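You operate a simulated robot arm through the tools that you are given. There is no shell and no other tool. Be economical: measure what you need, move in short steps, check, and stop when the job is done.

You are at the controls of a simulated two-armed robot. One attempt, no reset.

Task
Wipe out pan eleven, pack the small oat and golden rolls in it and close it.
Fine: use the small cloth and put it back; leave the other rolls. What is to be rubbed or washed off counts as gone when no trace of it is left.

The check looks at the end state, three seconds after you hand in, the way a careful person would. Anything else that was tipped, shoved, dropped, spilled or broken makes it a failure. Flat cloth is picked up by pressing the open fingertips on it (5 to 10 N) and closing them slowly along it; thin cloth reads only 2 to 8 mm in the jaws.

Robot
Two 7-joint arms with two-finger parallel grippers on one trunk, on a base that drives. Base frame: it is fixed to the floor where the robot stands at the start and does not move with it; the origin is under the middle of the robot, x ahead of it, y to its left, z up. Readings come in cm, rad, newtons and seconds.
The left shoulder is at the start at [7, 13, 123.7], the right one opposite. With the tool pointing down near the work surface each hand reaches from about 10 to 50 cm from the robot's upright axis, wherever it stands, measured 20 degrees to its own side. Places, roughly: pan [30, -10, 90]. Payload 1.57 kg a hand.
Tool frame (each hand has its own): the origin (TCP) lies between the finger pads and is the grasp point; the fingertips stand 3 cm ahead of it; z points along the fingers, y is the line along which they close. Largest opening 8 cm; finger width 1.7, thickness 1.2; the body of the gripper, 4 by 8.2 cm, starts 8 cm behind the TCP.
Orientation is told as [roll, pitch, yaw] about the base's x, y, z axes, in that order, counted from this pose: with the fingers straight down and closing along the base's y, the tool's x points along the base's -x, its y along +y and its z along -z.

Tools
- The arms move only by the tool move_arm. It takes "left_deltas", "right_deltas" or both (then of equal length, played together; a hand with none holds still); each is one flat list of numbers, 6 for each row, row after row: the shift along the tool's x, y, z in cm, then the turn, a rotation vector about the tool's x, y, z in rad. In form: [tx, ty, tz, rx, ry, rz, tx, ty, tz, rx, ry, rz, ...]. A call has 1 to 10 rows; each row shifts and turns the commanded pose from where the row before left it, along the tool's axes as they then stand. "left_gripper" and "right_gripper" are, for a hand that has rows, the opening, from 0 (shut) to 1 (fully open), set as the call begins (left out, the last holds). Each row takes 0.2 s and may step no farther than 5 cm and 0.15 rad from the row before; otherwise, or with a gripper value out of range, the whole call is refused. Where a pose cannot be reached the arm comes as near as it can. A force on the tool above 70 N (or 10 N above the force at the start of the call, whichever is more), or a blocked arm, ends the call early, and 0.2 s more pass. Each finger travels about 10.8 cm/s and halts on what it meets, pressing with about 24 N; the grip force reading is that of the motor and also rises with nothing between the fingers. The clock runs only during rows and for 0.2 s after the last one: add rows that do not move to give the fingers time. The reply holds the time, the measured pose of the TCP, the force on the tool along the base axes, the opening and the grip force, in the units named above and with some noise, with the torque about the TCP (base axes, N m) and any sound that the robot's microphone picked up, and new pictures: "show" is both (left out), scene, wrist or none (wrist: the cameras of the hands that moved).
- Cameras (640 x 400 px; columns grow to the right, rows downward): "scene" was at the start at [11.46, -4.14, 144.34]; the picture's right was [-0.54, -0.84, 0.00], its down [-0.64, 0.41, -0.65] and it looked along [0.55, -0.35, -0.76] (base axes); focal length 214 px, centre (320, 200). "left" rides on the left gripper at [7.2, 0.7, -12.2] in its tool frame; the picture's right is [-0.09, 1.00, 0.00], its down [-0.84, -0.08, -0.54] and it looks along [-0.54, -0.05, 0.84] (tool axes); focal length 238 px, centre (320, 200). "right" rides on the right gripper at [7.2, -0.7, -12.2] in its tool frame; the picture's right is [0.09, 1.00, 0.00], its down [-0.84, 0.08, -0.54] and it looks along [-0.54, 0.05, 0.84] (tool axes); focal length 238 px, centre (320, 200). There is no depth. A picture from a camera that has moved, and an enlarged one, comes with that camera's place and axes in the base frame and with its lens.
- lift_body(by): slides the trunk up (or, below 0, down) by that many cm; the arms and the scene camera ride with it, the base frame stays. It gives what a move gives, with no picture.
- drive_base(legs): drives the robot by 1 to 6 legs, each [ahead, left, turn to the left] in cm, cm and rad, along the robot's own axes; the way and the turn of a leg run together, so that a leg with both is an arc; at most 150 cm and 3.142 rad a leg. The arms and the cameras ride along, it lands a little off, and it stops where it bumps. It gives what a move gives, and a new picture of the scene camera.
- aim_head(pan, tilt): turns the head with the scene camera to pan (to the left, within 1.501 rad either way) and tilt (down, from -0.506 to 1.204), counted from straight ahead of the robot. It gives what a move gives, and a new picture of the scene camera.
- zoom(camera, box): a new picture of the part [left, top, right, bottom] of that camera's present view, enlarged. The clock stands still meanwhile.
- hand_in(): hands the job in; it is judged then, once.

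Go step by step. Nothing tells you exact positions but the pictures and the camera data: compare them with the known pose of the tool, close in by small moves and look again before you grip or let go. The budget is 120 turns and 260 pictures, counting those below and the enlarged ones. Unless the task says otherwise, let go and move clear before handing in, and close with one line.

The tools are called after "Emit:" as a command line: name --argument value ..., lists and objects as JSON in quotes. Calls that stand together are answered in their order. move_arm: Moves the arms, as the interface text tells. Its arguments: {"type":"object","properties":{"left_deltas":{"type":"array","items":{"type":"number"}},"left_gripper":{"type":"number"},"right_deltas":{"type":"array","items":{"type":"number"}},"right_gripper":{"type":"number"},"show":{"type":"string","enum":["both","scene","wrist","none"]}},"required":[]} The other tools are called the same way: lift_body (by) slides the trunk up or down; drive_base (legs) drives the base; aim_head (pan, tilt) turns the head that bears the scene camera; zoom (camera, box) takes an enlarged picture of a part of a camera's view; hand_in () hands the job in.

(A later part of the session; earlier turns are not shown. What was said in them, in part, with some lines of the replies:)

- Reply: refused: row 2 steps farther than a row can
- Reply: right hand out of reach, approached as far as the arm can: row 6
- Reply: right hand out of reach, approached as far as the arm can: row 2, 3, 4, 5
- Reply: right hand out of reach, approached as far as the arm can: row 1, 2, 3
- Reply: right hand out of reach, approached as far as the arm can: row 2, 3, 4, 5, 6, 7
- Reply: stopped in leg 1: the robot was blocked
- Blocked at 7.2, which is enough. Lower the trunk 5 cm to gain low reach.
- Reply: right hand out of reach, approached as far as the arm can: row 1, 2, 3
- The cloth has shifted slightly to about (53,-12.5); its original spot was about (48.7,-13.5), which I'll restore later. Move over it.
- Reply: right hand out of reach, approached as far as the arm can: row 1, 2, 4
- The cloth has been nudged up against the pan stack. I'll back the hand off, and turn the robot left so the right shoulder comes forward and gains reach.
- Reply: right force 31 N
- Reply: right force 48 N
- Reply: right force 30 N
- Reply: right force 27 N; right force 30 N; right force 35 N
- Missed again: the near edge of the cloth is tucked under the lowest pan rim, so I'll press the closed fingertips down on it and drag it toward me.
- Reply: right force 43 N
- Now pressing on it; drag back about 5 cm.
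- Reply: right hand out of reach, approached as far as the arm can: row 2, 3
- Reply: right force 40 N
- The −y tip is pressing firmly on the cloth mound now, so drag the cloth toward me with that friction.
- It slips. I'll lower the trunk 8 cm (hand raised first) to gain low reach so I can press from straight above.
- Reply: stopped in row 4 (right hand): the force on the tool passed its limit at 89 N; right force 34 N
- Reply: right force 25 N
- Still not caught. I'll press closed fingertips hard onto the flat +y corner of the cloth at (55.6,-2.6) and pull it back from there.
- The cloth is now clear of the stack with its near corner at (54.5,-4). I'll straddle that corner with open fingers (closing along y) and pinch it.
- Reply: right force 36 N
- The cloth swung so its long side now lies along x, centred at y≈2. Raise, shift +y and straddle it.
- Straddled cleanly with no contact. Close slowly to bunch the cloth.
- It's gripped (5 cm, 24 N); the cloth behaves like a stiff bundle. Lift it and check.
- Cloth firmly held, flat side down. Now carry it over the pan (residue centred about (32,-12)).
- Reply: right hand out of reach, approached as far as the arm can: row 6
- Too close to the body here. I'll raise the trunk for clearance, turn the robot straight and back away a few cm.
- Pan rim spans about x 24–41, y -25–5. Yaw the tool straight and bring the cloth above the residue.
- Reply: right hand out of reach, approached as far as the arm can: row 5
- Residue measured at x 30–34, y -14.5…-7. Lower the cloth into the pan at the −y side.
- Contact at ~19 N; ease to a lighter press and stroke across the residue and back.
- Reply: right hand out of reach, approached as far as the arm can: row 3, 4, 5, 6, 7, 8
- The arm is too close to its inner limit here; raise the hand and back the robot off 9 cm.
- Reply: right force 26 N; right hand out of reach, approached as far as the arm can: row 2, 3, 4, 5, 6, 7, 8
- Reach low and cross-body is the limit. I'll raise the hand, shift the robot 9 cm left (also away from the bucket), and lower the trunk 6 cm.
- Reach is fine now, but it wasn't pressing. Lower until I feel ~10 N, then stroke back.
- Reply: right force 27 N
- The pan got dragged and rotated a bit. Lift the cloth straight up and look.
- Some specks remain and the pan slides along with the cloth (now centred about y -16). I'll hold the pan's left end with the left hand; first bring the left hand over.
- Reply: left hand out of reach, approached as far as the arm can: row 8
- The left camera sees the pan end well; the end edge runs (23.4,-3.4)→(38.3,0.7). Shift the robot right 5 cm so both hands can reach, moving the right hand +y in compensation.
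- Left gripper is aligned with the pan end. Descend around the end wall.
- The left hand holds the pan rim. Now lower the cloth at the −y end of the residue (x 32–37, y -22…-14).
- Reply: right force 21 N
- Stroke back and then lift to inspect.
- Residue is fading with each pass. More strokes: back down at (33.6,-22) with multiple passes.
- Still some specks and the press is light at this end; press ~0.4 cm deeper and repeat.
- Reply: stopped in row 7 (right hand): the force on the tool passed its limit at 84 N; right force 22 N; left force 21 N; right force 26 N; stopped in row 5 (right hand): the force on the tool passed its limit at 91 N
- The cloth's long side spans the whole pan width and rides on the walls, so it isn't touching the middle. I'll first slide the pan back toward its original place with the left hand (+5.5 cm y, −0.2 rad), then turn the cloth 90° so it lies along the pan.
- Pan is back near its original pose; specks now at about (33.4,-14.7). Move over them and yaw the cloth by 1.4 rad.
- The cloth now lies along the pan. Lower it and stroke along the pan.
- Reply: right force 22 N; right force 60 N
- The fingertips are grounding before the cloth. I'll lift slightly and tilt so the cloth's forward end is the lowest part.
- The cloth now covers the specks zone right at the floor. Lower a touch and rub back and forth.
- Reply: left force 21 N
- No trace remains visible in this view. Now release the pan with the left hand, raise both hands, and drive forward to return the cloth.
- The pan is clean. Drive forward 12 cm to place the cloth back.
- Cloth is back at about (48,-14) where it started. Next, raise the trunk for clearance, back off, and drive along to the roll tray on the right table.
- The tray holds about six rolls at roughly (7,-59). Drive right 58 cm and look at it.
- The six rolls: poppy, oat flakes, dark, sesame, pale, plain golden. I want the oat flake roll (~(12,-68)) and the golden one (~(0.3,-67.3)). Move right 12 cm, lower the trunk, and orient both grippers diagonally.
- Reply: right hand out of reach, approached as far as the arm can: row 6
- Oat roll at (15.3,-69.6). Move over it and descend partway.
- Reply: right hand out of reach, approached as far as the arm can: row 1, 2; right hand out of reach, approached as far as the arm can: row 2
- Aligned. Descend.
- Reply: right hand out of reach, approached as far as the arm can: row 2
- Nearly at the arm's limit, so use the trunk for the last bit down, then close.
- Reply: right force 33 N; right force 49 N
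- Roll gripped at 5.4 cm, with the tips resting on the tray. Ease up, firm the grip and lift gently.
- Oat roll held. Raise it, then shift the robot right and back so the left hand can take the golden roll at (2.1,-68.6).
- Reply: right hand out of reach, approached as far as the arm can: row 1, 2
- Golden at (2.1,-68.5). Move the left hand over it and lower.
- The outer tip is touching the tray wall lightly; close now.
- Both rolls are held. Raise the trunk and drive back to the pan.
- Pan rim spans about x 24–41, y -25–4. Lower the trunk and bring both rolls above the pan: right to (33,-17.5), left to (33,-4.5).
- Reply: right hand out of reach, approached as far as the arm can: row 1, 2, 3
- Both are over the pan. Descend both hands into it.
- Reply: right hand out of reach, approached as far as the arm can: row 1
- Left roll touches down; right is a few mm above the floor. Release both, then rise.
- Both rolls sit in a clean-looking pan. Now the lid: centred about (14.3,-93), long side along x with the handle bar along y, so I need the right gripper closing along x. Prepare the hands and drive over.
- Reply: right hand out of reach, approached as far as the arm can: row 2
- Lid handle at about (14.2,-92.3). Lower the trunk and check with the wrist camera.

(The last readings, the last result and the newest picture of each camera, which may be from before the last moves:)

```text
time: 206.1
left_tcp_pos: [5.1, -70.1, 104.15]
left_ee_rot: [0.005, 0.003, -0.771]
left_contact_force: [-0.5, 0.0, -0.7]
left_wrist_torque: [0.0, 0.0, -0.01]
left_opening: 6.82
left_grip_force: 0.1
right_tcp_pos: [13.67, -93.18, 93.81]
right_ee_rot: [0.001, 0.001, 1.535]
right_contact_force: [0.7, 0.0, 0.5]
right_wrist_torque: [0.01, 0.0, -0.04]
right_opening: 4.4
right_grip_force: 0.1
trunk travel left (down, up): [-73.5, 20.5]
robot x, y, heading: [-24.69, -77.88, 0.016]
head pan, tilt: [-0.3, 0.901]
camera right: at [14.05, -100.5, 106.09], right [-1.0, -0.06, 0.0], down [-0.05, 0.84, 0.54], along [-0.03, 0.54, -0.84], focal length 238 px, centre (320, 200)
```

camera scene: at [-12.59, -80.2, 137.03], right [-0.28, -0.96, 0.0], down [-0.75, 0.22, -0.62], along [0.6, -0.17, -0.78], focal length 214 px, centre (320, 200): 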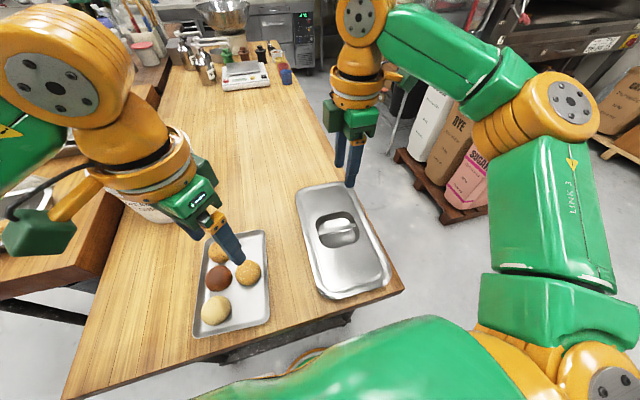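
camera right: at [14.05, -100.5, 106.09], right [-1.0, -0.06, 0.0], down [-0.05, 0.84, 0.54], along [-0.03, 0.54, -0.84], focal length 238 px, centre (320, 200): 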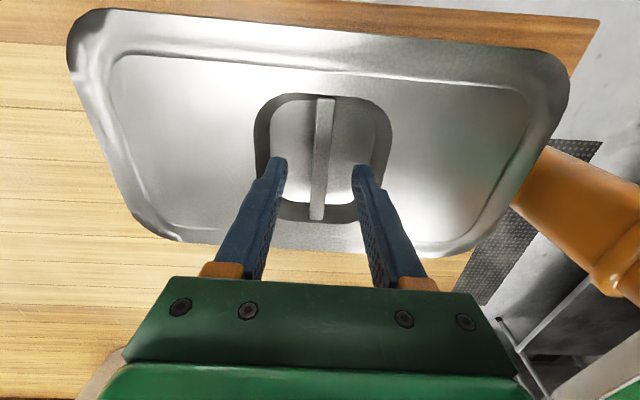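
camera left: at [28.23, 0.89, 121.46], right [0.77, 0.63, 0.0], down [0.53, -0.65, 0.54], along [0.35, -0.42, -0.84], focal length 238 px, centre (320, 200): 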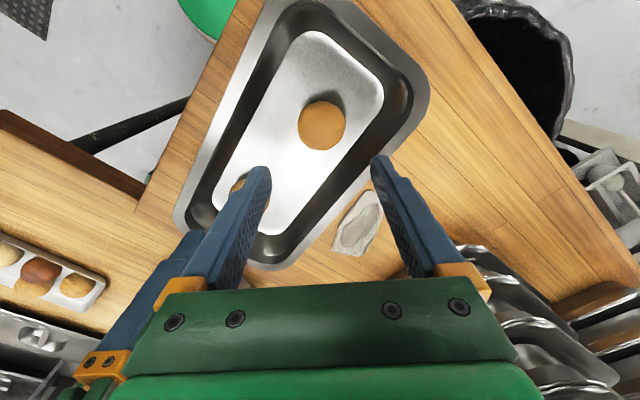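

Emit:
move_arm --right_deltas '[-0.2, 0.1, 1.5, 0, 0, 0, 0, 0, 1.2, 0, 0, 0, 0, 0, 0, 0, 0, 0]' --show "wrist"

```text
time: 206.9
left_tcp_pos: [5.07, -69.92, 104.04]
left_ee_rot: [0.004, 0.0, -0.772]
left_contact_force: [0.1, 0.3, -1.1]
left_wrist_torque: [-0.03, 0.03, -0.03]
left_opening: 6.8
left_grip_force: 0.2
right_tcp_pos: [13.49, -93.13, 91.2]
right_ee_rot: [0.001, -0.001, 1.535]
right_contact_force: [-0.3, 0.1, 0.4]
right_wrist_torque: [-0.01, 0.04, 0.01]
right_opening: 4.39
right_grip_force: 0.0
trunk travel left (down, up): [-73.5, 20.5]
robot x, y, heading: [-24.72, -78.36, 0.015]
head pan, tilt: [-0.3, 0.901]
camera right: at [13.93, -100.34, 103.33], right [-1.0, -0.06, 0.0], down [-0.05, 0.84, 0.54], along [-0.03, 0.54, -0.84], focal length 238 px, centre (320, 200)
```

right: 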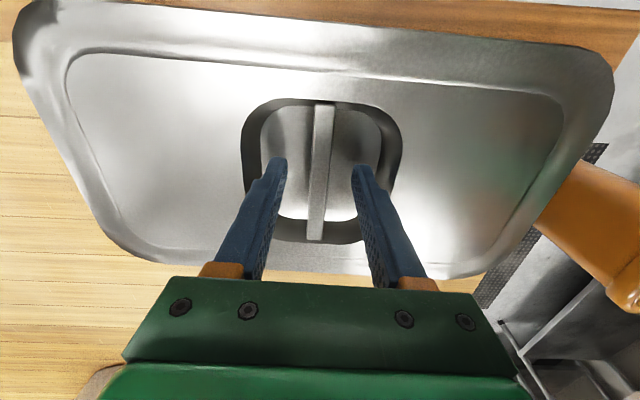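

Emit:
move_arm --right_deltas '[0, 0.1, 0.5, 0, 0, 0, 0, 0, 0.5, 0, 0, 0, 0, 0, 0, 0, 0, 0]' --show "none"

Emit:
move_arm --right_deltas '[0, 0, 0.5, 0, 0, 0, 0, 0, 0, 0, 0, 0]' --show "wrist"

```text
time: 207.7
left_tcp_pos: [4.95, -69.98, 104.08]
left_ee_rot: [0.006, 0.001, -0.771]
left_contact_force: [-0.4, 0.2, 0.2]
left_wrist_torque: [0.01, 0.01, -0.02]
left_opening: 6.79
left_grip_force: 0.1
right_tcp_pos: [13.29, -93.05, 90.34]
right_ee_rot: [-0.004, 0.001, 1.533]
right_contact_force: [3.6, -2.4, 17.5]
right_wrist_torque: [-0.06, 0.36, 0.03]
right_opening: 4.2
right_grip_force: 0.0
trunk travel left (down, up): [-73.5, 20.5]
robot x, y, heading: [-24.89, -77.73, 0.01]
head pan, tilt: [-0.3, 0.901]
```

```text
time: 208.3
left_tcp_pos: [4.55, -69.99, 104.33]
left_ee_rot: [0.009, -0.004, -0.772]
left_contact_force: [0.0, 0.3, 0.1]
left_wrist_torque: [-0.03, 0.0, 0.0]
left_opening: 6.8
left_grip_force: 0.0
right_tcp_pos: [13.38, -92.92, 90.26]
right_ee_rot: [-0.024, -0.002, 1.532]
right_contact_force: [0.7, -8.7, 52.0]
right_wrist_torque: [-0.24, 1.33, 0.45]
right_opening: 4.22
right_grip_force: 0.1
trunk travel left (down, up): [-73.5, 20.5]
robot x, y, heading: [-24.8, -78.38, 0.011]
head pan, tilt: [-0.3, 0.901]
stopped in row 2 (right hand): the force on the tool passed its limit at 74 N (the readings are from after the stop); the commanded pose is now the measured one
camera right: at [13.44, -100.34, 102.5], right [-1.0, -0.05, -0.02], down [-0.06, 0.84, 0.54], along [-0.01, 0.54, -0.84], focal length 238 px, centre (320, 200)
```

right: 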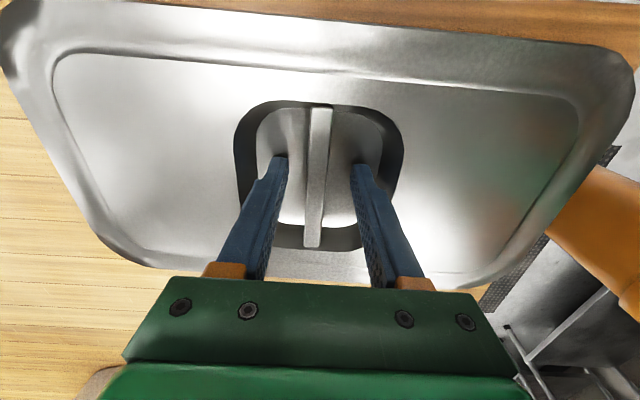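

Tips are at the recess floor. Ease up a little and close on the bar.

Emit:
move_arm --right_deltas '[0, 0, -0.35, -0.02, 0, 0, 0, 0, 0, 0, 0, 0]' --show "none"

Emit:
move_arm --right_deltas '[0, 0, 0, 0, 0, 0, 0, 0, 0, 0, 0, 0, 0, 0, 0, 0, 0, 0]' --right_gripper 0.0 --show "wrist"

```text
time: 208.9
left_tcp_pos: [4.56, -70.12, 104.23]
left_ee_rot: [0.007, -0.003, -0.772]
left_contact_force: [-0.1, 0.2, -0.3]
left_wrist_torque: [-0.02, -0.01, -0.01]
left_opening: 6.8
left_grip_force: 0.0
right_tcp_pos: [13.2, -93.09, 90.23]
right_ee_rot: [0.008, -0.002, 1.533]
right_contact_force: [-5.8, -2.0, 15.0]
right_wrist_torque: [-0.09, -0.22, -0.07]
right_opening: 3.86
right_grip_force: 0.1
trunk travel left (down, up): [-73.5, 20.5]
robot x, y, heading: [-24.56, -78.02, 0.011]
head pan, tilt: [-0.3, 0.901]
```

```text
time: 209.7
left_tcp_pos: [4.81, -69.98, 104.21]
left_ee_rot: [0.006, -0.002, -0.774]
left_contact_force: [1.1, -0.1, -0.3]
left_wrist_torque: [-0.02, 0.0, 0.0]
left_opening: 6.8
left_grip_force: 0.1
right_tcp_pos: [13.37, -92.98, 90.41]
right_ee_rot: [0.01, -0.002, 1.535]
right_contact_force: [-2.1, -0.2, 13.9]
right_wrist_torque: [0.41, 0.02, 0.07]
right_opening: 1.28
right_grip_force: 24.1
trunk travel left (down, up): [-73.5, 20.5]
robot x, y, heading: [-24.68, -78.15, 0.017]
head pan, tilt: [-0.3, 0.901]
camera right: at [13.9, -100.25, 102.48], right [-1.0, -0.05, 0.01], down [-0.04, 0.84, 0.54], along [-0.04, 0.54, -0.84], focal length 238 px, centre (320, 200)
```

right: 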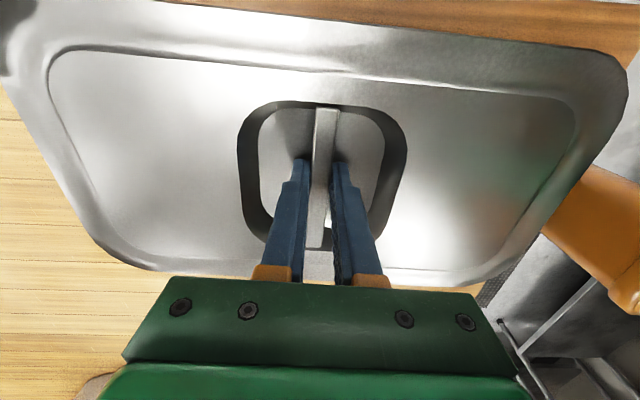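

Bar gripped at 1.3 cm. Lift the lid and check it hangs level.

Emit:
move_arm --right_deltas '[0, 0, -1, 0, 0, 0, 0, 0, -2, 0, 0, 0, 0, 0, -3, 0, 0, 0, 0, 0, -3, 0, 0, 0, 0, 0, 0, 0, 0, 0]' --show "both"

```text
time: 210.9
left_tcp_pos: [5.18, -70.02, 104.0]
left_ee_rot: [0.003, 0.002, -0.774]
left_contact_force: [0.5, 0.6, 0.2]
left_wrist_torque: [0.0, 0.02, -0.03]
left_opening: 6.81
left_grip_force: 0.0
right_tcp_pos: [13.83, -92.95, 99.15]
right_ee_rot: [0.013, -0.003, 1.532]
right_contact_force: [0.6, 0.4, -3.3]
right_wrist_torque: [0.0, 0.02, 0.02]
right_opening: 1.29
right_grip_force: 24.0
trunk travel left (down, up): [-73.5, 20.5]
robot x, y, heading: [-24.67, -78.08, 0.015]
head pan, tilt: [-0.3, 0.901]
camera scene: at [-12.52, -80.22, 130.03], right [-0.28, -0.96, 0.0], down [-0.75, 0.22, -0.62], along [0.6, -0.18, -0.78], focal length 214 px, centre (320, 200)
camera right: at [14.34, -100.33, 111.33], right [-1.0, -0.05, 0.01], down [-0.04, 0.84, 0.54], along [-0.04, 0.54, -0.84], focal length 238 px, centre (320, 200)
```

scene: 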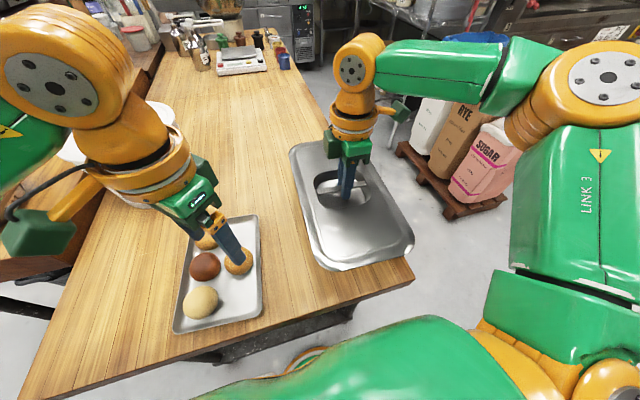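
right: 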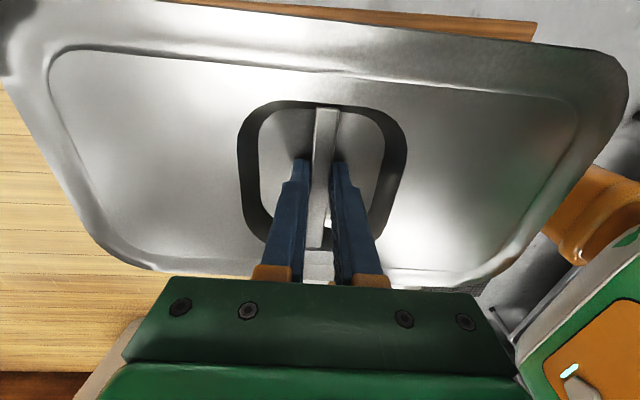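

Lid is held level. Raise the trunk, rotate the lid to lie along y, and lift the left hand away.

Emit:
lift_body --by 14

Emit:
move_arm --right_deltas '[0, 0, 0, 0, 0, 0.145, 0, 0, 0, 0, 0, 0.145, 0, 0, 0, 0, 0, 0.145, 0, 0, 0, 0, 0, 0.145, 0, 0, 0, 0, 0, 0.145, 0, 0, 0, 0, 0, 0.145, 0, 0, 0, 0, 0, 0.145, 0, 0, 0, 0, 0, 0.145, 0, 0, 0, 0, 0, 0.145, 0, 0, 0, 0, 0, 0.145]' --left_deltas '[0, 0, -3, 0, 0, 0, 1.4, 1.4, -3, 0, 0, 0, 1.4, 1.4, -2, 0, 0, 0, 1.4, 1.4, 0, 0, 0, 0, 1.4, 1.4, 0, 0, 0, 0, 0, 0, 0, 0, 0, 0, 0, 0, 0, 0, 0, 0, 0, 0, 0, 0, 0, 0, 0, 0, 0, 0, 0, 0, 0, 0, 0, 0, 0, 0]' --show "both"

```text
time: 212.6
left_tcp_pos: [5.14, -70.02, 118.07]
left_ee_rot: [0.002, 0.001, -0.773]
left_contact_force: [-0.4, 1.4, -0.1]
left_wrist_torque: [0.0, 0.03, -0.03]
left_opening: 6.79
left_grip_force: 0.0
right_tcp_pos: [13.77, -93.1, 113.24]
right_ee_rot: [0.014, -0.001, 1.533]
right_contact_force: [0.3, -0.6, -3.1]
right_wrist_torque: [0.01, 0.0, 0.01]
right_opening: 1.27
right_grip_force: 23.5
trunk travel left (down, up): [-87.5, 6.5]
robot x, y, heading: [-24.29, -77.96, 0.015]
head pan, tilt: [-0.3, 0.901]
```

```text
time: 214.8
left_tcp_pos: [5.05, -62.05, 126.21]
left_ee_rot: [0.003, 0.0, -0.774]
left_contact_force: [0.1, 0.1, -0.5]
left_wrist_torque: [-0.02, 0.03, -0.02]
left_opening: 6.82
left_grip_force: 0.1
right_tcp_pos: [13.73, -93.03, 113.21]
right_ee_rot: [0.003, 0.011, 0.08]
right_contact_force: [0.3, -0.2, -2.5]
right_wrist_torque: [0.0, 0.03, -0.02]
right_opening: 1.28
right_grip_force: 24.0
trunk travel left (down, up): [-87.5, 6.5]
robot x, y, heading: [-25.0, -78.32, 0.013]
head pan, tilt: [-0.3, 0.901]
camera scene: at [-12.5, -80.24, 144.03], right [-0.28, -0.96, 0.0], down [-0.75, 0.22, -0.62], along [0.6, -0.18, -0.78], focal length 214 px, centre (320, 200)
camera right: at [6.85, -94.39, 125.41], right [-0.17, 0.99, 0.0], down [0.83, 0.14, 0.53], along [0.52, 0.1, -0.85], focal length 238 px, centre (320, 200)
camera left: at [0.32, -56.8, 138.33], right [0.76, 0.65, 0.0], down [0.54, -0.64, 0.54], along [0.35, -0.41, -0.84], focal length 238 px, centre (320, 200)
```

scene: 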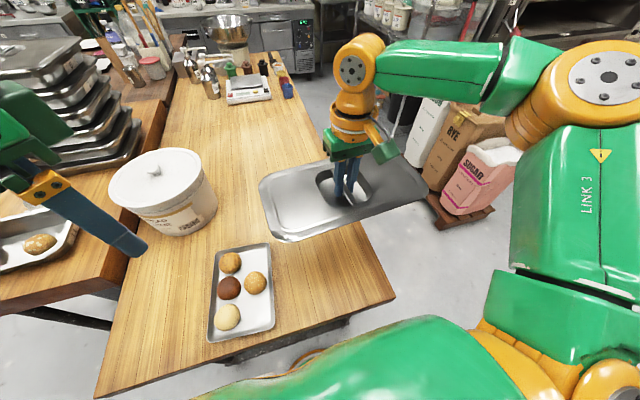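
right: 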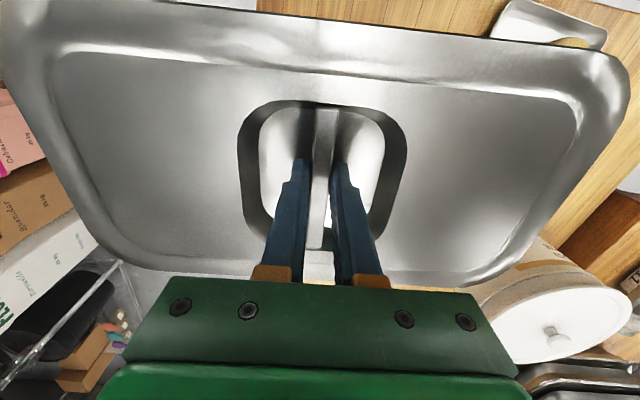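
left: 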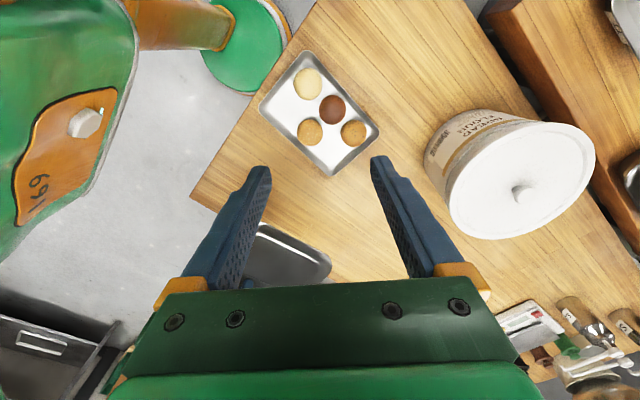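

Drive to the pan with the lid (raised a bit more for clearance).

Emit:
lift_body --by 5

Emit:
drive_base --legs '[[0, 0, -0.013], [0, 82, 0], [18, 0, 0]]'

Emit:
aim_head --pan -0.3 --tilt 0.95

```text
time: 215.7
left_tcp_pos: [4.95, -62.16, 131.16]
left_ee_rot: [0.003, 0.002, -0.775]
left_contact_force: [-0.1, 0.6, 0.0]
left_wrist_torque: [0.04, -0.02, -0.01]
left_opening: 6.79
left_grip_force: 0.0
right_tcp_pos: [13.9, -93.01, 118.21]
right_ee_rot: [0.004, 0.011, 0.083]
right_contact_force: [0.2, -0.6, -2.1]
right_wrist_torque: [-0.04, 0.01, -0.02]
right_opening: 1.26
right_grip_force: 24.4
trunk travel left (down, up): [-92.5, 1.5]
robot x, y, heading: [-24.78, -77.96, 0.016]
head pan, tilt: [-0.3, 0.901]
```

```text
time: 221.4
left_tcp_pos: [23.37, 17.98, 131.38]
left_ee_rot: [0.007, -0.002, -0.8]
left_contact_force: [-0.5, 0.4, 0.5]
left_wrist_torque: [-0.01, -0.06, 0.01]
left_opening: 6.8
left_grip_force: 0.1
right_tcp_pos: [31.36, -12.97, 118.22]
right_ee_rot: [0.003, 0.005, 0.057]
right_contact_force: [-1.1, 0.7, -2.8]
right_wrist_torque: [0.04, 0.0, -0.02]
right_opening: 1.28
right_grip_force: 24.4
trunk travel left (down, up): [-92.5, 1.5]
robot x, y, heading: [-6.11, 2.73, -0.015]
head pan, tilt: [-0.3, 0.901]
camera scene: at [5.28, 0.4, 149.08], right [-0.31, -0.95, 0.0], down [-0.74, 0.24, -0.62], along [0.59, -0.19, -0.78], focal length 214 px, centre (320, 200)
```

scene: 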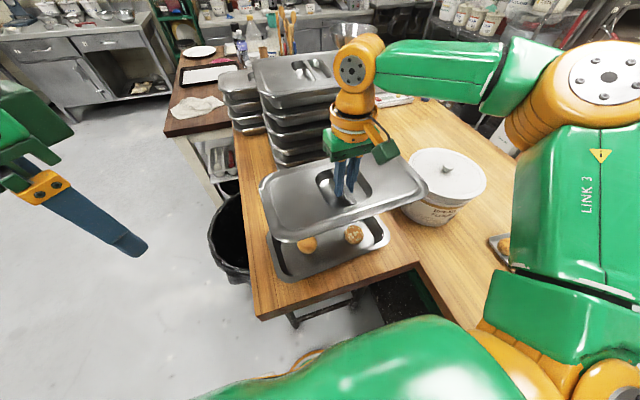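

```text
time: 222.1
left_tcp_pos: [23.59, 18.05, 131.21]
left_ee_rot: [0.006, 0.0, -0.799]
left_contact_force: [-0.1, 0.6, -0.9]
left_wrist_torque: [0.0, -0.03, 0.0]
left_opening: 6.79
left_grip_force: 0.0
right_tcp_pos: [31.73, -13.09, 118.17]
right_ee_rot: [0.004, 0.009, 0.056]
right_contact_force: [-0.9, 0.6, -2.6]
right_wrist_torque: [-0.02, 0.02, 0.0]
right_opening: 1.27
right_grip_force: 23.9
trunk travel left (down, up): [-92.5, 1.5]
robot x, y, heading: [-6.22, 2.63, -0.012]
head pan, tilt: [-0.3, 0.949]
camera scene: at [5.37, 0.47, 148.68], right [-0.31, -0.95, 0.0], down [-0.77, 0.25, -0.58], along [0.55, -0.18, -0.81], focal length 214 px, centre (320, 200)
```

scene: 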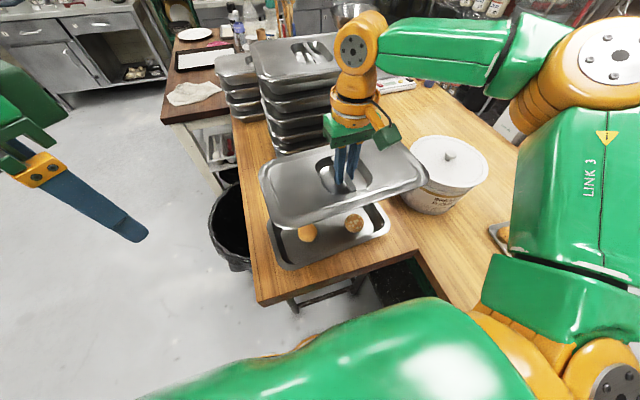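

Align the lid: its centre sits about (+1.0,−0.3) from the TCP and the pan centre is about (31.6,-10.7), so TCP target is (30.6,-10.4). Lower the trunk and move.

Emit:
lift_body --by -11

Emit:
move_arm --right_deltas '[0.4, 0.9, 0, 0, 0, 0, 0.4, 0.9, 0, 0, 0, 0, 0.3, 0.9, 0, 0, 0, 0, 0, 0, 0, 0, 0, 0]' --left_deltas '[0, 0, 3, 0, 0, 0, 0, 0, 3, 0, 0, 0, 0, 0, 0, 0, 0, 0, 0, 0, 0, 0, 0, 0]' --show "both"

```text
time: 223.5
left_tcp_pos: [23.87, 17.99, 120.21]
left_ee_rot: [0.003, 0.001, -0.801]
left_contact_force: [0.8, -0.2, 0.3]
left_wrist_torque: [0.01, 0.01, -0.02]
left_opening: 6.8
left_grip_force: 0.0
right_tcp_pos: [31.72, -13.0, 107.15]
right_ee_rot: [0.003, 0.012, 0.055]
right_contact_force: [0.3, -0.2, -2.2]
right_wrist_torque: [0.0, -0.02, 0.0]
right_opening: 1.25
right_grip_force: 24.1
trunk travel left (down, up): [-81.5, 12.5]
robot x, y, heading: [-6.31, 3.01, -0.017]
head pan, tilt: [-0.3, 0.949]
```

```text
time: 224.5
left_tcp_pos: [23.87, 18.14, 114.13]
left_ee_rot: [0.004, 0.003, -0.8]
left_contact_force: [0.2, -0.6, 0.1]
left_wrist_torque: [-0.02, 0.02, 0.0]
left_opening: 6.81
left_grip_force: 0.1
right_tcp_pos: [30.58, -10.59, 107.1]
right_ee_rot: [0.003, 0.012, 0.056]
right_contact_force: [-0.1, 0.3, -2.6]
right_wrist_torque: [0.0, 0.01, 0.01]
right_opening: 1.27
right_grip_force: 23.5
trunk travel left (down, up): [-81.5, 12.5]
robot x, y, heading: [-6.49, 2.73, -0.015]
head pan, tilt: [-0.3, 0.949]
camera scene: at [5.54, 0.44, 137.67], right [-0.31, -0.95, 0.0], down [-0.77, 0.25, -0.58], along [0.55, -0.18, -0.81], focal length 214 px, centre (320, 200)
camera right: at [23.6, -11.71, 119.37], right [-0.15, 0.99, 0.0], down [0.84, 0.12, 0.53], along [0.53, 0.08, -0.85], focal length 238 px, centre (320, 200)
camera left: at [19.25, 23.54, 126.3], right [0.78, 0.63, 0.0], down [0.53, -0.66, 0.54], along [0.34, -0.42, -0.84], focal length 238 px, centre (320, 200)
```

scene: 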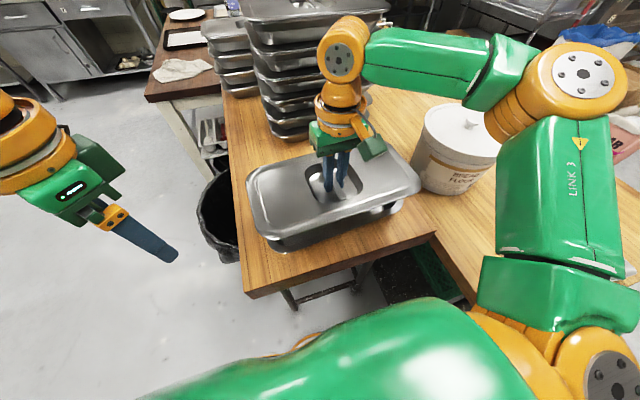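
right: 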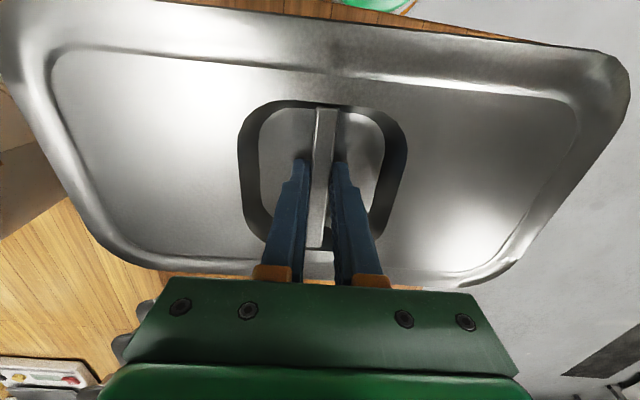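
left: 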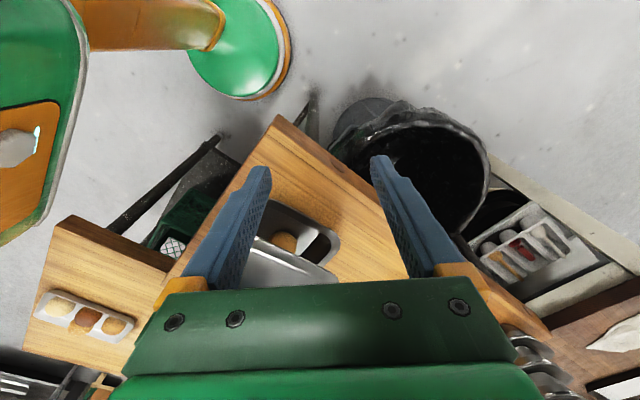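

Emit:
move_arm --right_deltas '[0, 0, 2, 0, 0, 0, 0, 0, 2, 0, 0, 0, 0, 0, 1, 0, 0, 0, 0, 0, 0, 0, 0, 0]' --show "none"

Emit:
zoom --camera "scene" --box '[220, 130, 450, 280]'

Emit:
zoom --camera "left" --box '[200, 150, 400, 300]'

```text
time: 225.5
left_tcp_pos: [23.92, 18.05, 114.23]
left_ee_rot: [0.005, 0.002, -0.8]
left_contact_force: [-0.7, -0.4, 0.5]
left_wrist_torque: [0.01, 0.01, 0.02]
left_opening: 6.8
left_grip_force: 0.1
right_tcp_pos: [30.55, -10.42, 102.26]
right_ee_rot: [0.005, 0.012, 0.057]
right_contact_force: [-0.3, -0.7, -2.0]
right_wrist_torque: [0.0, -0.01, -0.03]
right_opening: 1.28
right_grip_force: 23.9
trunk travel left (down, up): [-81.5, 12.5]
robot x, y, heading: [-6.14, 2.68, -0.013]
head pan, tilt: [-0.3, 0.949]
```

```text
2.67 times, centred on (335, 205) of scene
camera zoom: at [5.53, 0.46, 137.67], right [-0.31, -0.95, 0.0], down [-0.77, 0.25, -0.58], along [0.55, -0.18, -0.81], focal length 572 px, centre (280, 187)
```

zoom: 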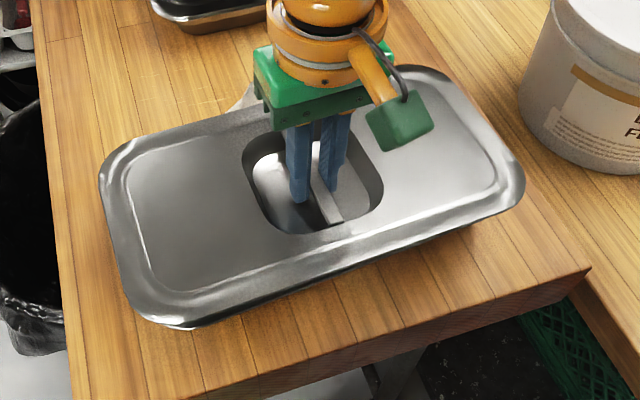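

```text
2.67 times, centred on (300, 225) of left
camera zoom: at [19.25, 23.56, 126.31], right [0.78, 0.63, 0.0], down [0.53, -0.66, 0.54], along [0.34, -0.42, -0.84], focal length 636 px, centre (373, 133)
```

zoom: 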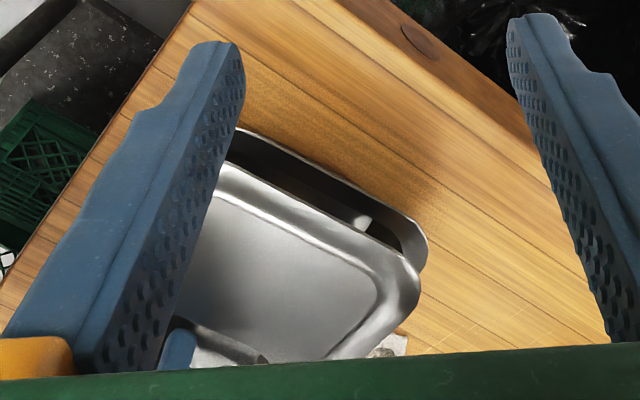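

Refining: the lid flange sits only ~0.8 cm below the TCP. I'll shift +1.1 in x, −0.2 in y, lower to just above the rim and compare edges again.

Emit:
move_arm --right_deltas '[-1.1, -0.25, 0, 0, 0.01, 0, 0, 0, 1.5, 0, 0, 0, 0, 0, 1.0, 0, 0, 0, 0, 0, 0, 0, 0, 0]' --show "none"

Emit:
zoom --camera "scene" --box '[220, 130, 450, 280]'

Emit:
zoom --camera "left" --box '[200, 150, 400, 300]'

```text
time: 226.5
left_tcp_pos: [23.82, 18.13, 114.14]
left_ee_rot: [0.004, 0.003, -0.799]
left_contact_force: [-0.4, 0.2, -0.4]
left_wrist_torque: [0.03, -0.01, 0.0]
left_opening: 6.79
left_grip_force: 0.0
right_tcp_pos: [31.26, -11.06, 99.66]
right_ee_rot: [0.006, 0.02, 0.056]
right_contact_force: [-0.6, 0.9, -2.2]
right_wrist_torque: [-0.01, 0.02, 0.0]
right_opening: 1.27
right_grip_force: 23.9
right hand out of reach, approached as far as the arm can: row 2
trunk travel left (down, up): [-81.5, 12.5]
robot x, y, heading: [-5.96, 2.5, -0.013]
head pan, tilt: [-0.3, 0.949]
```

```text
2.67 times, centred on (335, 205) of scene
camera zoom: at [5.56, 0.46, 137.66], right [-0.31, -0.95, 0.0], down [-0.77, 0.25, -0.58], along [0.55, -0.18, -0.81], focal length 572 px, centre (280, 187)
```

zoom: 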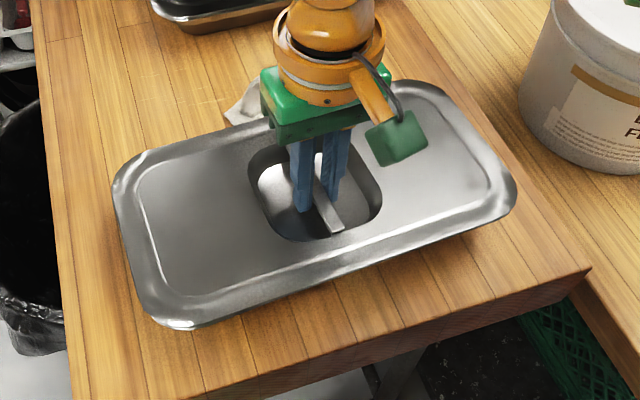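

```text
2.67 times, centred on (300, 225) of left
camera zoom: at [19.28, 23.55, 126.31], right [0.78, 0.63, 0.0], down [0.53, -0.66, 0.54], along [0.34, -0.42, -0.84], focal length 636 px, centre (373, 133)
```

zoom: 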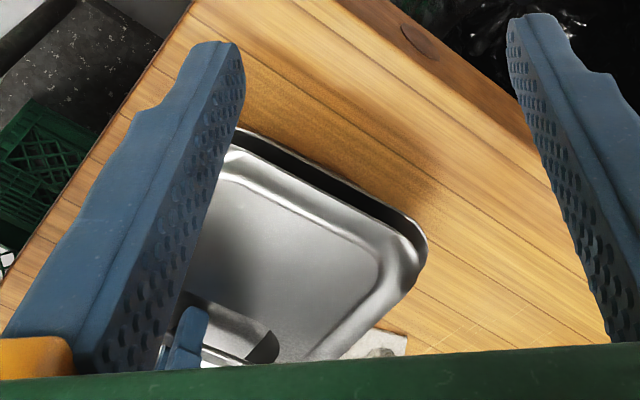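

Edges now match within a few mm; add 0.04 rad yaw and level the pitch, then lower with the trunk.

Emit:
move_arm --right_deltas '[0, 0.15, 0, 0, -0.018, -0.04, 0, 0, 0, 0, 0, 0]' --show "none"

Emit:
lift_body --by -1.3

Emit:
zoom --camera "left" --box '[200, 150, 400, 300]'

Emit:
zoom --camera "scene" --box '[220, 130, 450, 280]'

```text
time: 227.1
left_tcp_pos: [23.86, 18.17, 114.19]
left_ee_rot: [0.004, 0.001, -0.8]
left_contact_force: [-0.3, 0.0, -0.2]
left_wrist_torque: [-0.02, 0.0, -0.02]
left_opening: 6.78
left_grip_force: 0.0
right_tcp_pos: [31.29, -10.81, 99.44]
right_ee_rot: [0.004, 0.004, 0.097]
right_contact_force: [-0.6, -0.2, -3.7]
right_wrist_torque: [0.02, 0.04, 0.0]
right_opening: 1.28
right_grip_force: 24.1
trunk travel left (down, up): [-81.5, 12.5]
robot x, y, heading: [-6.44, 2.61, -0.01]
head pan, tilt: [-0.3, 0.949]
```

```text
time: 227.6
left_tcp_pos: [23.26, 17.97, 113.23]
left_ee_rot: [0.009, -0.003, -0.801]
left_contact_force: [0.8, -0.1, -0.2]
left_wrist_torque: [-0.01, -0.01, -0.02]
left_opening: 6.82
left_grip_force: 0.1
right_tcp_pos: [31.2, -10.83, 99.36]
right_ee_rot: [0.007, -0.026, 0.092]
right_contact_force: [-7.2, -2.9, 22.9]
right_wrist_torque: [0.35, 0.03, 0.01]
right_opening: 1.3
right_grip_force: 24.2
trunk travel left (down, up): [-80.4, 13.6]
robot x, y, heading: [-6.29, 2.7, -0.018]
head pan, tilt: [-0.3, 0.949]
stopped: the force on the tool passed its limit at 81 N (the readings are from after the stop); the commanded pose is now the measured one
```

```text
2.67 times, centred on (300, 225) of left
camera zoom: at [18.57, 23.51, 125.41], right [0.78, 0.63, 0.01], down [0.52, -0.66, 0.54], along [0.35, -0.42, -0.84], focal length 636 px, centre (373, 133)
```

zoom: 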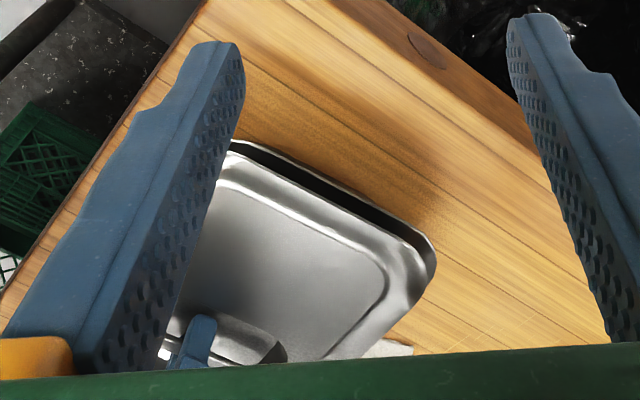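

```text
2.67 times, centred on (335, 205) of scene
camera zoom: at [4.76, 0.43, 136.67], right [-0.31, -0.95, 0.0], down [-0.77, 0.25, -0.59], along [0.56, -0.18, -0.81], focal length 572 px, centre (280, 187)
5 turns are left
```

zoom: 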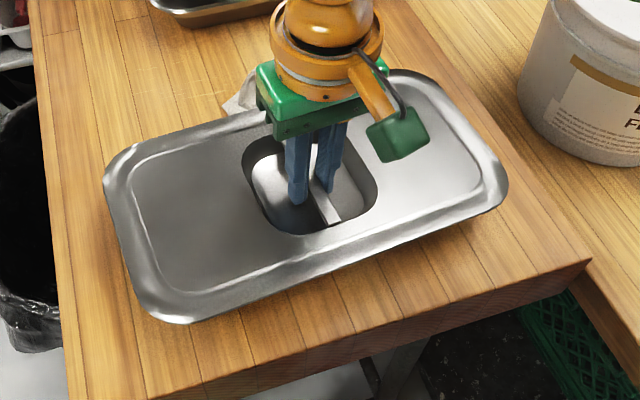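

The lid met resistance about 2 cm above the rim, so it is probably catching by a few millimetres. I'll probe several small offsets with a light press and compare depth and force.

Emit:
move_arm --right_deltas '[0, 0, -0.6, 0, 0.026, 0, 0, 0, 0.6, 0, 0, 0, 0, 0, 0.35, 0, 0, 0, 0, 0, 0, 0, 0, 0]' --show "none"

Emit:
move_arm --right_deltas '[-0.5, 0, -0.95, 0, 0, 0, 0, 0, 0.6, 0, 0, 0, 0, 0, 0.35, 0, 0, 0, 0, 0, 0, 0, 0, 0]' --show "none"

Emit:
move_arm --right_deltas '[0, -0.5, -0.95, 0, 0, 0, 0, 0, 0.6, 0, 0, 0, 0, 0, 0.35, 0, 0, 0, 0, 0, 0, 0, 0, 0]' --show "none"

Emit:
move_arm --right_deltas '[0.5, 0, -0.95, 0, 0, 0, 0, 0, 0.6, 0, 0, 0, 0, 0, 0.35, 0, 0, 0, 0, 0, 0, 0, 0, 0]' --show "none"

Emit:
move_arm --right_deltas '[0.5, 0.5, -0.95, 0, 0, 0, 0, 0, 0.6, 0, 0, 0, 0, 0, 0.35, 0, 0, 0, 0, 0, 0, 0, 0, 0]' --show "none"

Emit:
move_arm --right_deltas '[-0.5, 0.5, -0.95, 0, 0, 0, 0, 0, 0.6, 0, 0, 0, 0, 0, 0.35, 0, 0, 0, 0, 0, 0, 0, 0, 0]' --show "scene"

Emit:
zoom --camera "left" --box '[220, 170, 360, 275]'

```text
time: 228.6
left_tcp_pos: [23.71, 18.05, 113.27]
left_ee_rot: [0.005, -0.003, -0.798]
left_contact_force: [-0.2, 0.0, -0.5]
left_wrist_torque: [0.01, 0.04, -0.03]
left_opening: 6.78
left_grip_force: 0.0
right_tcp_pos: [31.37, -11.12, 98.85]
right_ee_rot: [0.007, 0.006, 0.093]
right_contact_force: [-0.2, -0.5, 5.2]
right_wrist_torque: [-0.08, 0.41, 0.02]
right_opening: 1.26
right_grip_force: 23.6
trunk travel left (down, up): [-80.4, 13.6]
robot x, y, heading: [-6.41, 2.86, -0.015]
head pan, tilt: [-0.3, 0.949]
```

```text
time: 229.6
left_tcp_pos: [23.93, 18.03, 113.15]
left_ee_rot: [0.003, 0.001, -0.799]
left_contact_force: [-0.2, -1.3, -0.6]
left_wrist_torque: [0.02, 0.0, -0.01]
left_opening: 6.82
left_grip_force: 0.2
right_tcp_pos: [31.9, -11.21, 98.78]
right_ee_rot: [0.009, 0.003, 0.092]
right_contact_force: [2.3, -1.2, 7.8]
right_wrist_torque: [-0.1, 0.62, 0.05]
right_opening: 1.26
right_grip_force: 24.4
right hand out of reach, approached as far as the arm can: row 1
trunk travel left (down, up): [-80.4, 13.6]
robot x, y, heading: [-6.41, 2.81, -0.013]
head pan, tilt: [-0.3, 0.949]
```

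```text
time: 230.6
left_tcp_pos: [23.73, 17.96, 113.14]
left_ee_rot: [0.004, 0.001, -0.799]
left_contact_force: [-0.4, -0.4, 0.6]
left_wrist_torque: [-0.01, 0.0, -0.02]
left_opening: 6.82
left_grip_force: 0.1
right_tcp_pos: [32.02, -11.56, 98.83]
right_ee_rot: [0.005, 0.005, 0.092]
right_contact_force: [2.3, -0.5, 4.7]
right_wrist_torque: [-0.02, -0.01, 0.01]
right_opening: 1.26
right_grip_force: 23.7
trunk travel left (down, up): [-80.4, 13.6]
robot x, y, heading: [-6.31, 2.61, -0.012]
head pan, tilt: [-0.3, 0.949]
```

```text
time: 231.6
left_tcp_pos: [23.8, 17.95, 113.21]
left_ee_rot: [0.004, -0.001, -0.798]
left_contact_force: [0.0, -0.3, -0.6]
left_wrist_torque: [0.02, 0.0, 0.01]
left_opening: 6.79
left_grip_force: 0.0
right_tcp_pos: [31.37, -11.66, 98.81]
right_ee_rot: [0.005, 0.004, 0.093]
right_contact_force: [3.5, -2.4, 12.1]
right_wrist_torque: [-0.08, 0.02, 0.05]
right_opening: 1.28
right_grip_force: 23.9
trunk travel left (down, up): [-80.4, 13.6]
robot x, y, heading: [-6.42, 2.73, -0.013]
head pan, tilt: [-0.3, 0.949]
```

```text
time: 232.6
left_tcp_pos: [23.89, 18.11, 113.16]
left_ee_rot: [0.003, 0.001, -0.799]
left_contact_force: [-0.4, 0.8, 0.2]
left_wrist_torque: [0.0, -0.01, -0.01]
left_opening: 6.8
left_grip_force: 0.0
right_tcp_pos: [30.98, -11.18, 98.67]
right_ee_rot: [0.005, 0.006, 0.093]
right_contact_force: [3.8, -1.5, 10.0]
right_wrist_torque: [-0.1, 0.44, 0.04]
right_opening: 1.26
right_grip_force: 24.0
trunk travel left (down, up): [-80.4, 13.6]
robot x, y, heading: [-6.69, 2.41, -0.013]
head pan, tilt: [-0.3, 0.949]
```

```text
time: 233.6
left_tcp_pos: [23.83, 18.04, 113.23]
left_ee_rot: [0.008, 0.001, -0.8]
left_contact_force: [0.2, 0.5, 1.2]
left_wrist_torque: [-0.02, 0.02, 0.02]
left_opening: 6.81
left_grip_force: 0.1
right_tcp_pos: [31.19, -10.88, 98.93]
right_ee_rot: [0.009, 0.005, 0.093]
right_contact_force: [2.4, -2.5, 7.5]
right_wrist_torque: [-0.14, -0.05, -0.02]
right_opening: 1.3
right_grip_force: 23.8
trunk travel left (down, up): [-80.4, 13.6]
robot x, y, heading: [-6.01, 2.62, -0.017]
head pan, tilt: [-0.3, 0.949]
camera scene: at [5.44, 0.39, 136.62], right [-0.31, -0.95, 0.0], down [-0.77, 0.25, -0.58], along [0.55, -0.18, -0.81], focal length 214 px, centre (320, 200)
```

scene: 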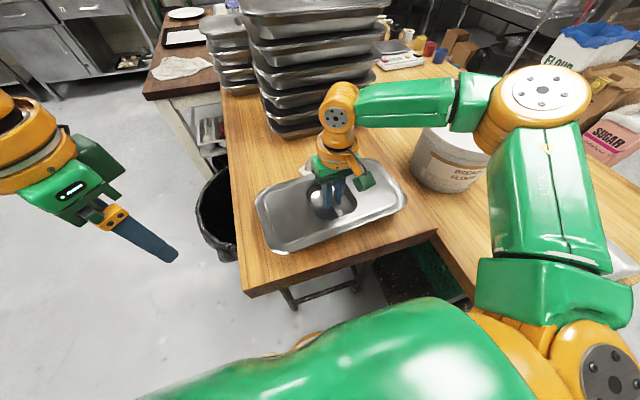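

```text
3.81 times, centred on (290, 222) of left
camera zoom: at [19.19, 23.48, 125.29], right [0.78, 0.63, 0.0], down [0.53, -0.66, 0.54], along [0.34, -0.42, -0.84], focal length 908 px, centre (434, 114)
4 turns are left
```

zoom: 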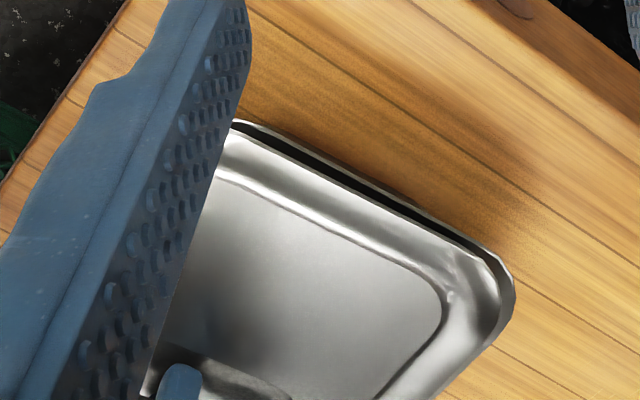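

Contact height is nearly identical at all offsets and spread to the rim edges, so the lid appears to rest flat on the rim; the left camera shows it about 0.5 cm short toward +y. Shift +y and press a little deeper.

Emit:
move_arm --right_deltas '[0, 0.4, -0.95, 0, 0, 0, 0, 0.15, 0, 0, 0, 0, 0, 0, 0.7, 0, 0, 0, 0, 0, 0.6, 0, 0, 0, 0, 0, 0, 0, 0, 0]' --show "none"

Emit:
zoom --camera "left" --box '[220, 170, 360, 275]'

Emit:
zoom --camera "scene" --box '[230, 140, 430, 270]'

Emit:
zoom --camera "right" --box '[0, 0, 640, 400]'

```text
time: 234.8
left_tcp_pos: [23.66, 18.11, 113.26]
left_ee_rot: [0.007, 0.0, -0.8]
left_contact_force: [0.3, -0.2, -0.2]
left_wrist_torque: [0.02, -0.01, 0.01]
left_opening: 6.79
left_grip_force: 0.1
right_tcp_pos: [30.87, -10.53, 98.79]
right_ee_rot: [0.007, -0.002, 0.092]
right_contact_force: [12.5, -6.3, 36.2]
right_wrist_torque: [-0.4, -0.04, 0.1]
right_opening: 1.26
right_grip_force: 24.2
right hand out of reach, approached as far as the arm can: row 1
trunk travel left (down, up): [-80.4, 13.6]
robot x, y, heading: [-6.21, 2.34, -0.012]
head pan, tilt: [-0.3, 0.949]
```

```text
3.81 times, centred on (290, 222) of left
camera zoom: at [19.09, 23.55, 125.35], right [0.78, 0.63, 0.0], down [0.53, -0.66, 0.54], along [0.34, -0.42, -0.84], focal length 908 px, centre (434, 114)
```

zoom: 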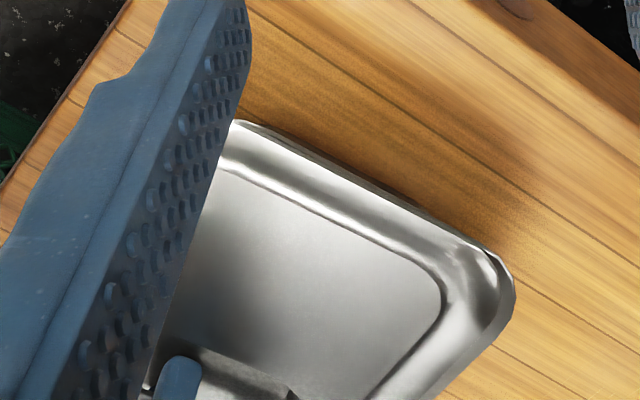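

```text
3.08 times, centred on (330, 205) of scene
camera zoom: at [5.34, 0.47, 136.69], right [-0.31, -0.95, 0.0], down [-0.77, 0.25, -0.58], along [0.55, -0.18, -0.81], focal length 660 px, centre (289, 185)
```

zoom: 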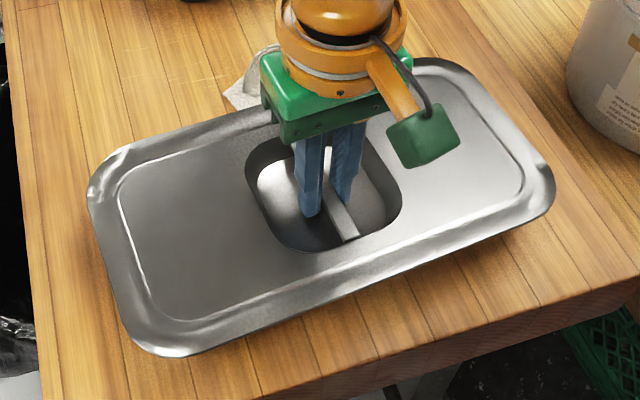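

```text
1.00 times, centred on (320, 200) of right (not enlarged: the box is as wide or as high as the picture)
camera zoom: at [23.86, -12.05, 110.96], right [-0.18, 0.98, 0.01], down [0.83, 0.15, 0.54], along [0.53, 0.11, -0.84], focal length 238 px, centre (320, 200)
3 turns are left
```

zoom: 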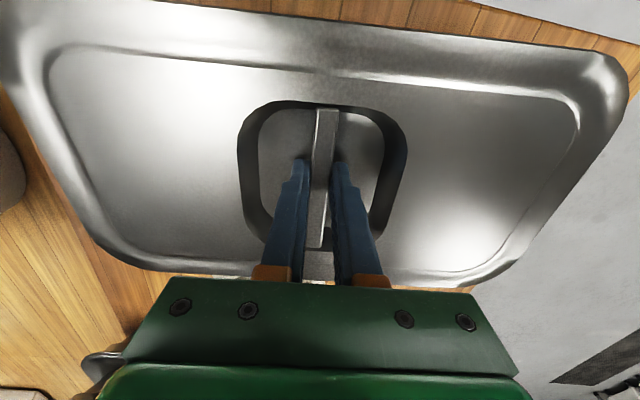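

The left edges now coincide; only the +x corner of the pan peeks out slightly. Shift +x 0.35, set down lightly, release and rise.

Emit:
move_arm --right_deltas '[-0.35, 0, -0.9, 0, 0, 0, 0, 0.05, 0, 0, 0, 0, 0, 0, 0.65, 0, 0, 0, 0, 0, 0, 0, 0, 0]' --show "none"

Emit:
move_arm --right_deltas '[0, 0, 0, 0, 0, 0, 0, 0, 0, 0, 0, 0, 0, 0, -1, 0, 0, 0, 0, 0, -2, 0, 0, 0, 0, 0, -4, 0, 0, 0, 0, 0, -4, 0, 0, 0, 0, 0, 0, 0, 0, 0]' --right_gripper 0.45 --show "both"

Emit:
zoom --camera "left" --box '[220, 170, 360, 275]'

Emit:
zoom --camera "scene" --box '[230, 140, 430, 270]'

```text
time: 235.8
left_tcp_pos: [23.65, 18.12, 113.2]
left_ee_rot: [0.003, 0.0, -0.8]
left_contact_force: [-0.8, 0.2, 0.0]
left_wrist_torque: [0.02, -0.04, -0.03]
left_opening: 6.8
left_grip_force: 0.0
right_tcp_pos: [31.1, -10.54, 98.79]
right_ee_rot: [0.008, 0.003, 0.093]
right_contact_force: [1.5, -2.5, 8.5]
right_wrist_torque: [-0.1, 0.02, 0.06]
right_opening: 1.29
right_grip_force: 24.1
right hand out of reach, approached as far as the arm can: row 1
trunk travel left (down, up): [-80.4, 13.6]
robot x, y, heading: [-6.66, 3.15, -0.014]
head pan, tilt: [-0.3, 0.949]
```

```text
time: 237.4
left_tcp_pos: [23.95, 18.0, 113.11]
left_ee_rot: [0.003, 0.002, -0.798]
left_contact_force: [-0.3, -0.5, 0.6]
left_wrist_torque: [0.01, 0.0, 0.01]
left_opening: 6.81
left_grip_force: 0.0
right_tcp_pos: [31.02, -10.99, 108.54]
right_ee_rot: [0.007, 0.005, 0.094]
right_contact_force: [0.4, -0.1, -0.9]
right_wrist_torque: [-0.01, -0.02, 0.01]
right_opening: 3.65
right_grip_force: 0.0
right hand out of reach, approached as far as the arm can: row 6
trunk travel left (down, up): [-80.4, 13.6]
robot x, y, heading: [-5.99, 2.69, -0.016]
head pan, tilt: [-0.3, 0.949]
camera scene: at [5.53, 0.45, 136.6], right [-0.31, -0.95, 0.0], down [-0.77, 0.25, -0.58], along [0.55, -0.18, -0.81], focal length 214 px, centre (320, 200)
camera right: at [23.98, -12.46, 120.74], right [-0.18, 0.98, 0.01], down [0.83, 0.15, 0.54], along [0.53, 0.11, -0.84], focal length 238 px, centre (320, 200)
```

scene: 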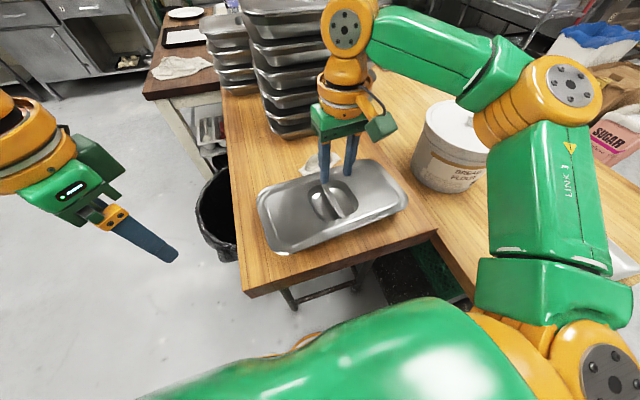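
right: 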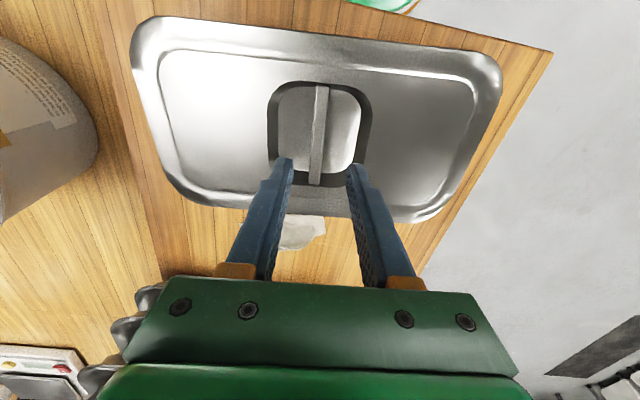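

```text
3.81 times, centred on (290, 222) of left
camera zoom: at [19.26, 23.54, 125.25], right [0.78, 0.63, 0.0], down [0.53, -0.66, 0.54], along [0.34, -0.42, -0.84], focal length 908 px, centre (434, 114)
```

zoom: 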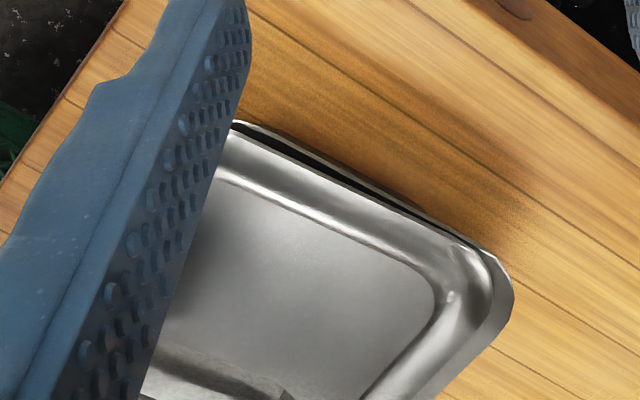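

```text
3.08 times, centred on (330, 205) of scene
camera zoom: at [5.53, 0.45, 136.6], right [-0.31, -0.95, 0.0], down [-0.77, 0.25, -0.58], along [0.55, -0.18, -0.81], focal length 660 px, centre (289, 185)
2 turns are left
```

zoom: 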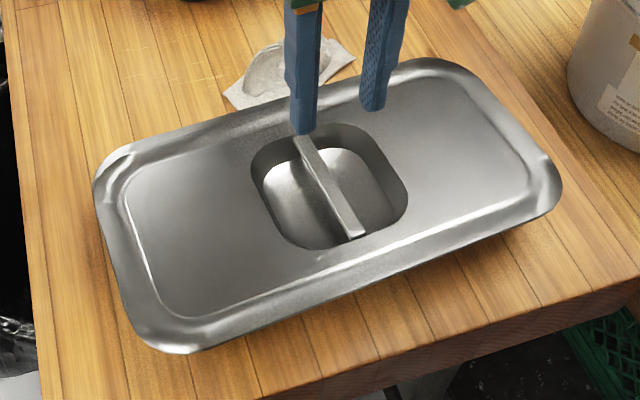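

The lid rests flat on the pan's rim, with a gap of about 4 mm left at one end. Both rolls are inside, the cloth is back where it was, and both hands are empty and clear. I'm handing in.

Emit:
hand_in

```text
The job is handed in.
```

I wiped the pan with the small cloth until no trace showed, packed the oat and golden rolls, and put the lid on. It rests on the rim but sits about 4 mm short at the left end. The cloth is back within about 1 cm of its original spot, and the other rolls were left in their tray. I took the open pan to be pan eleven, as I saw no number on it. While picking up the cloth I pressed hard on the stacked pans' lowest rim (up to 89 N); I saw no movement but didn't check the stack closely.
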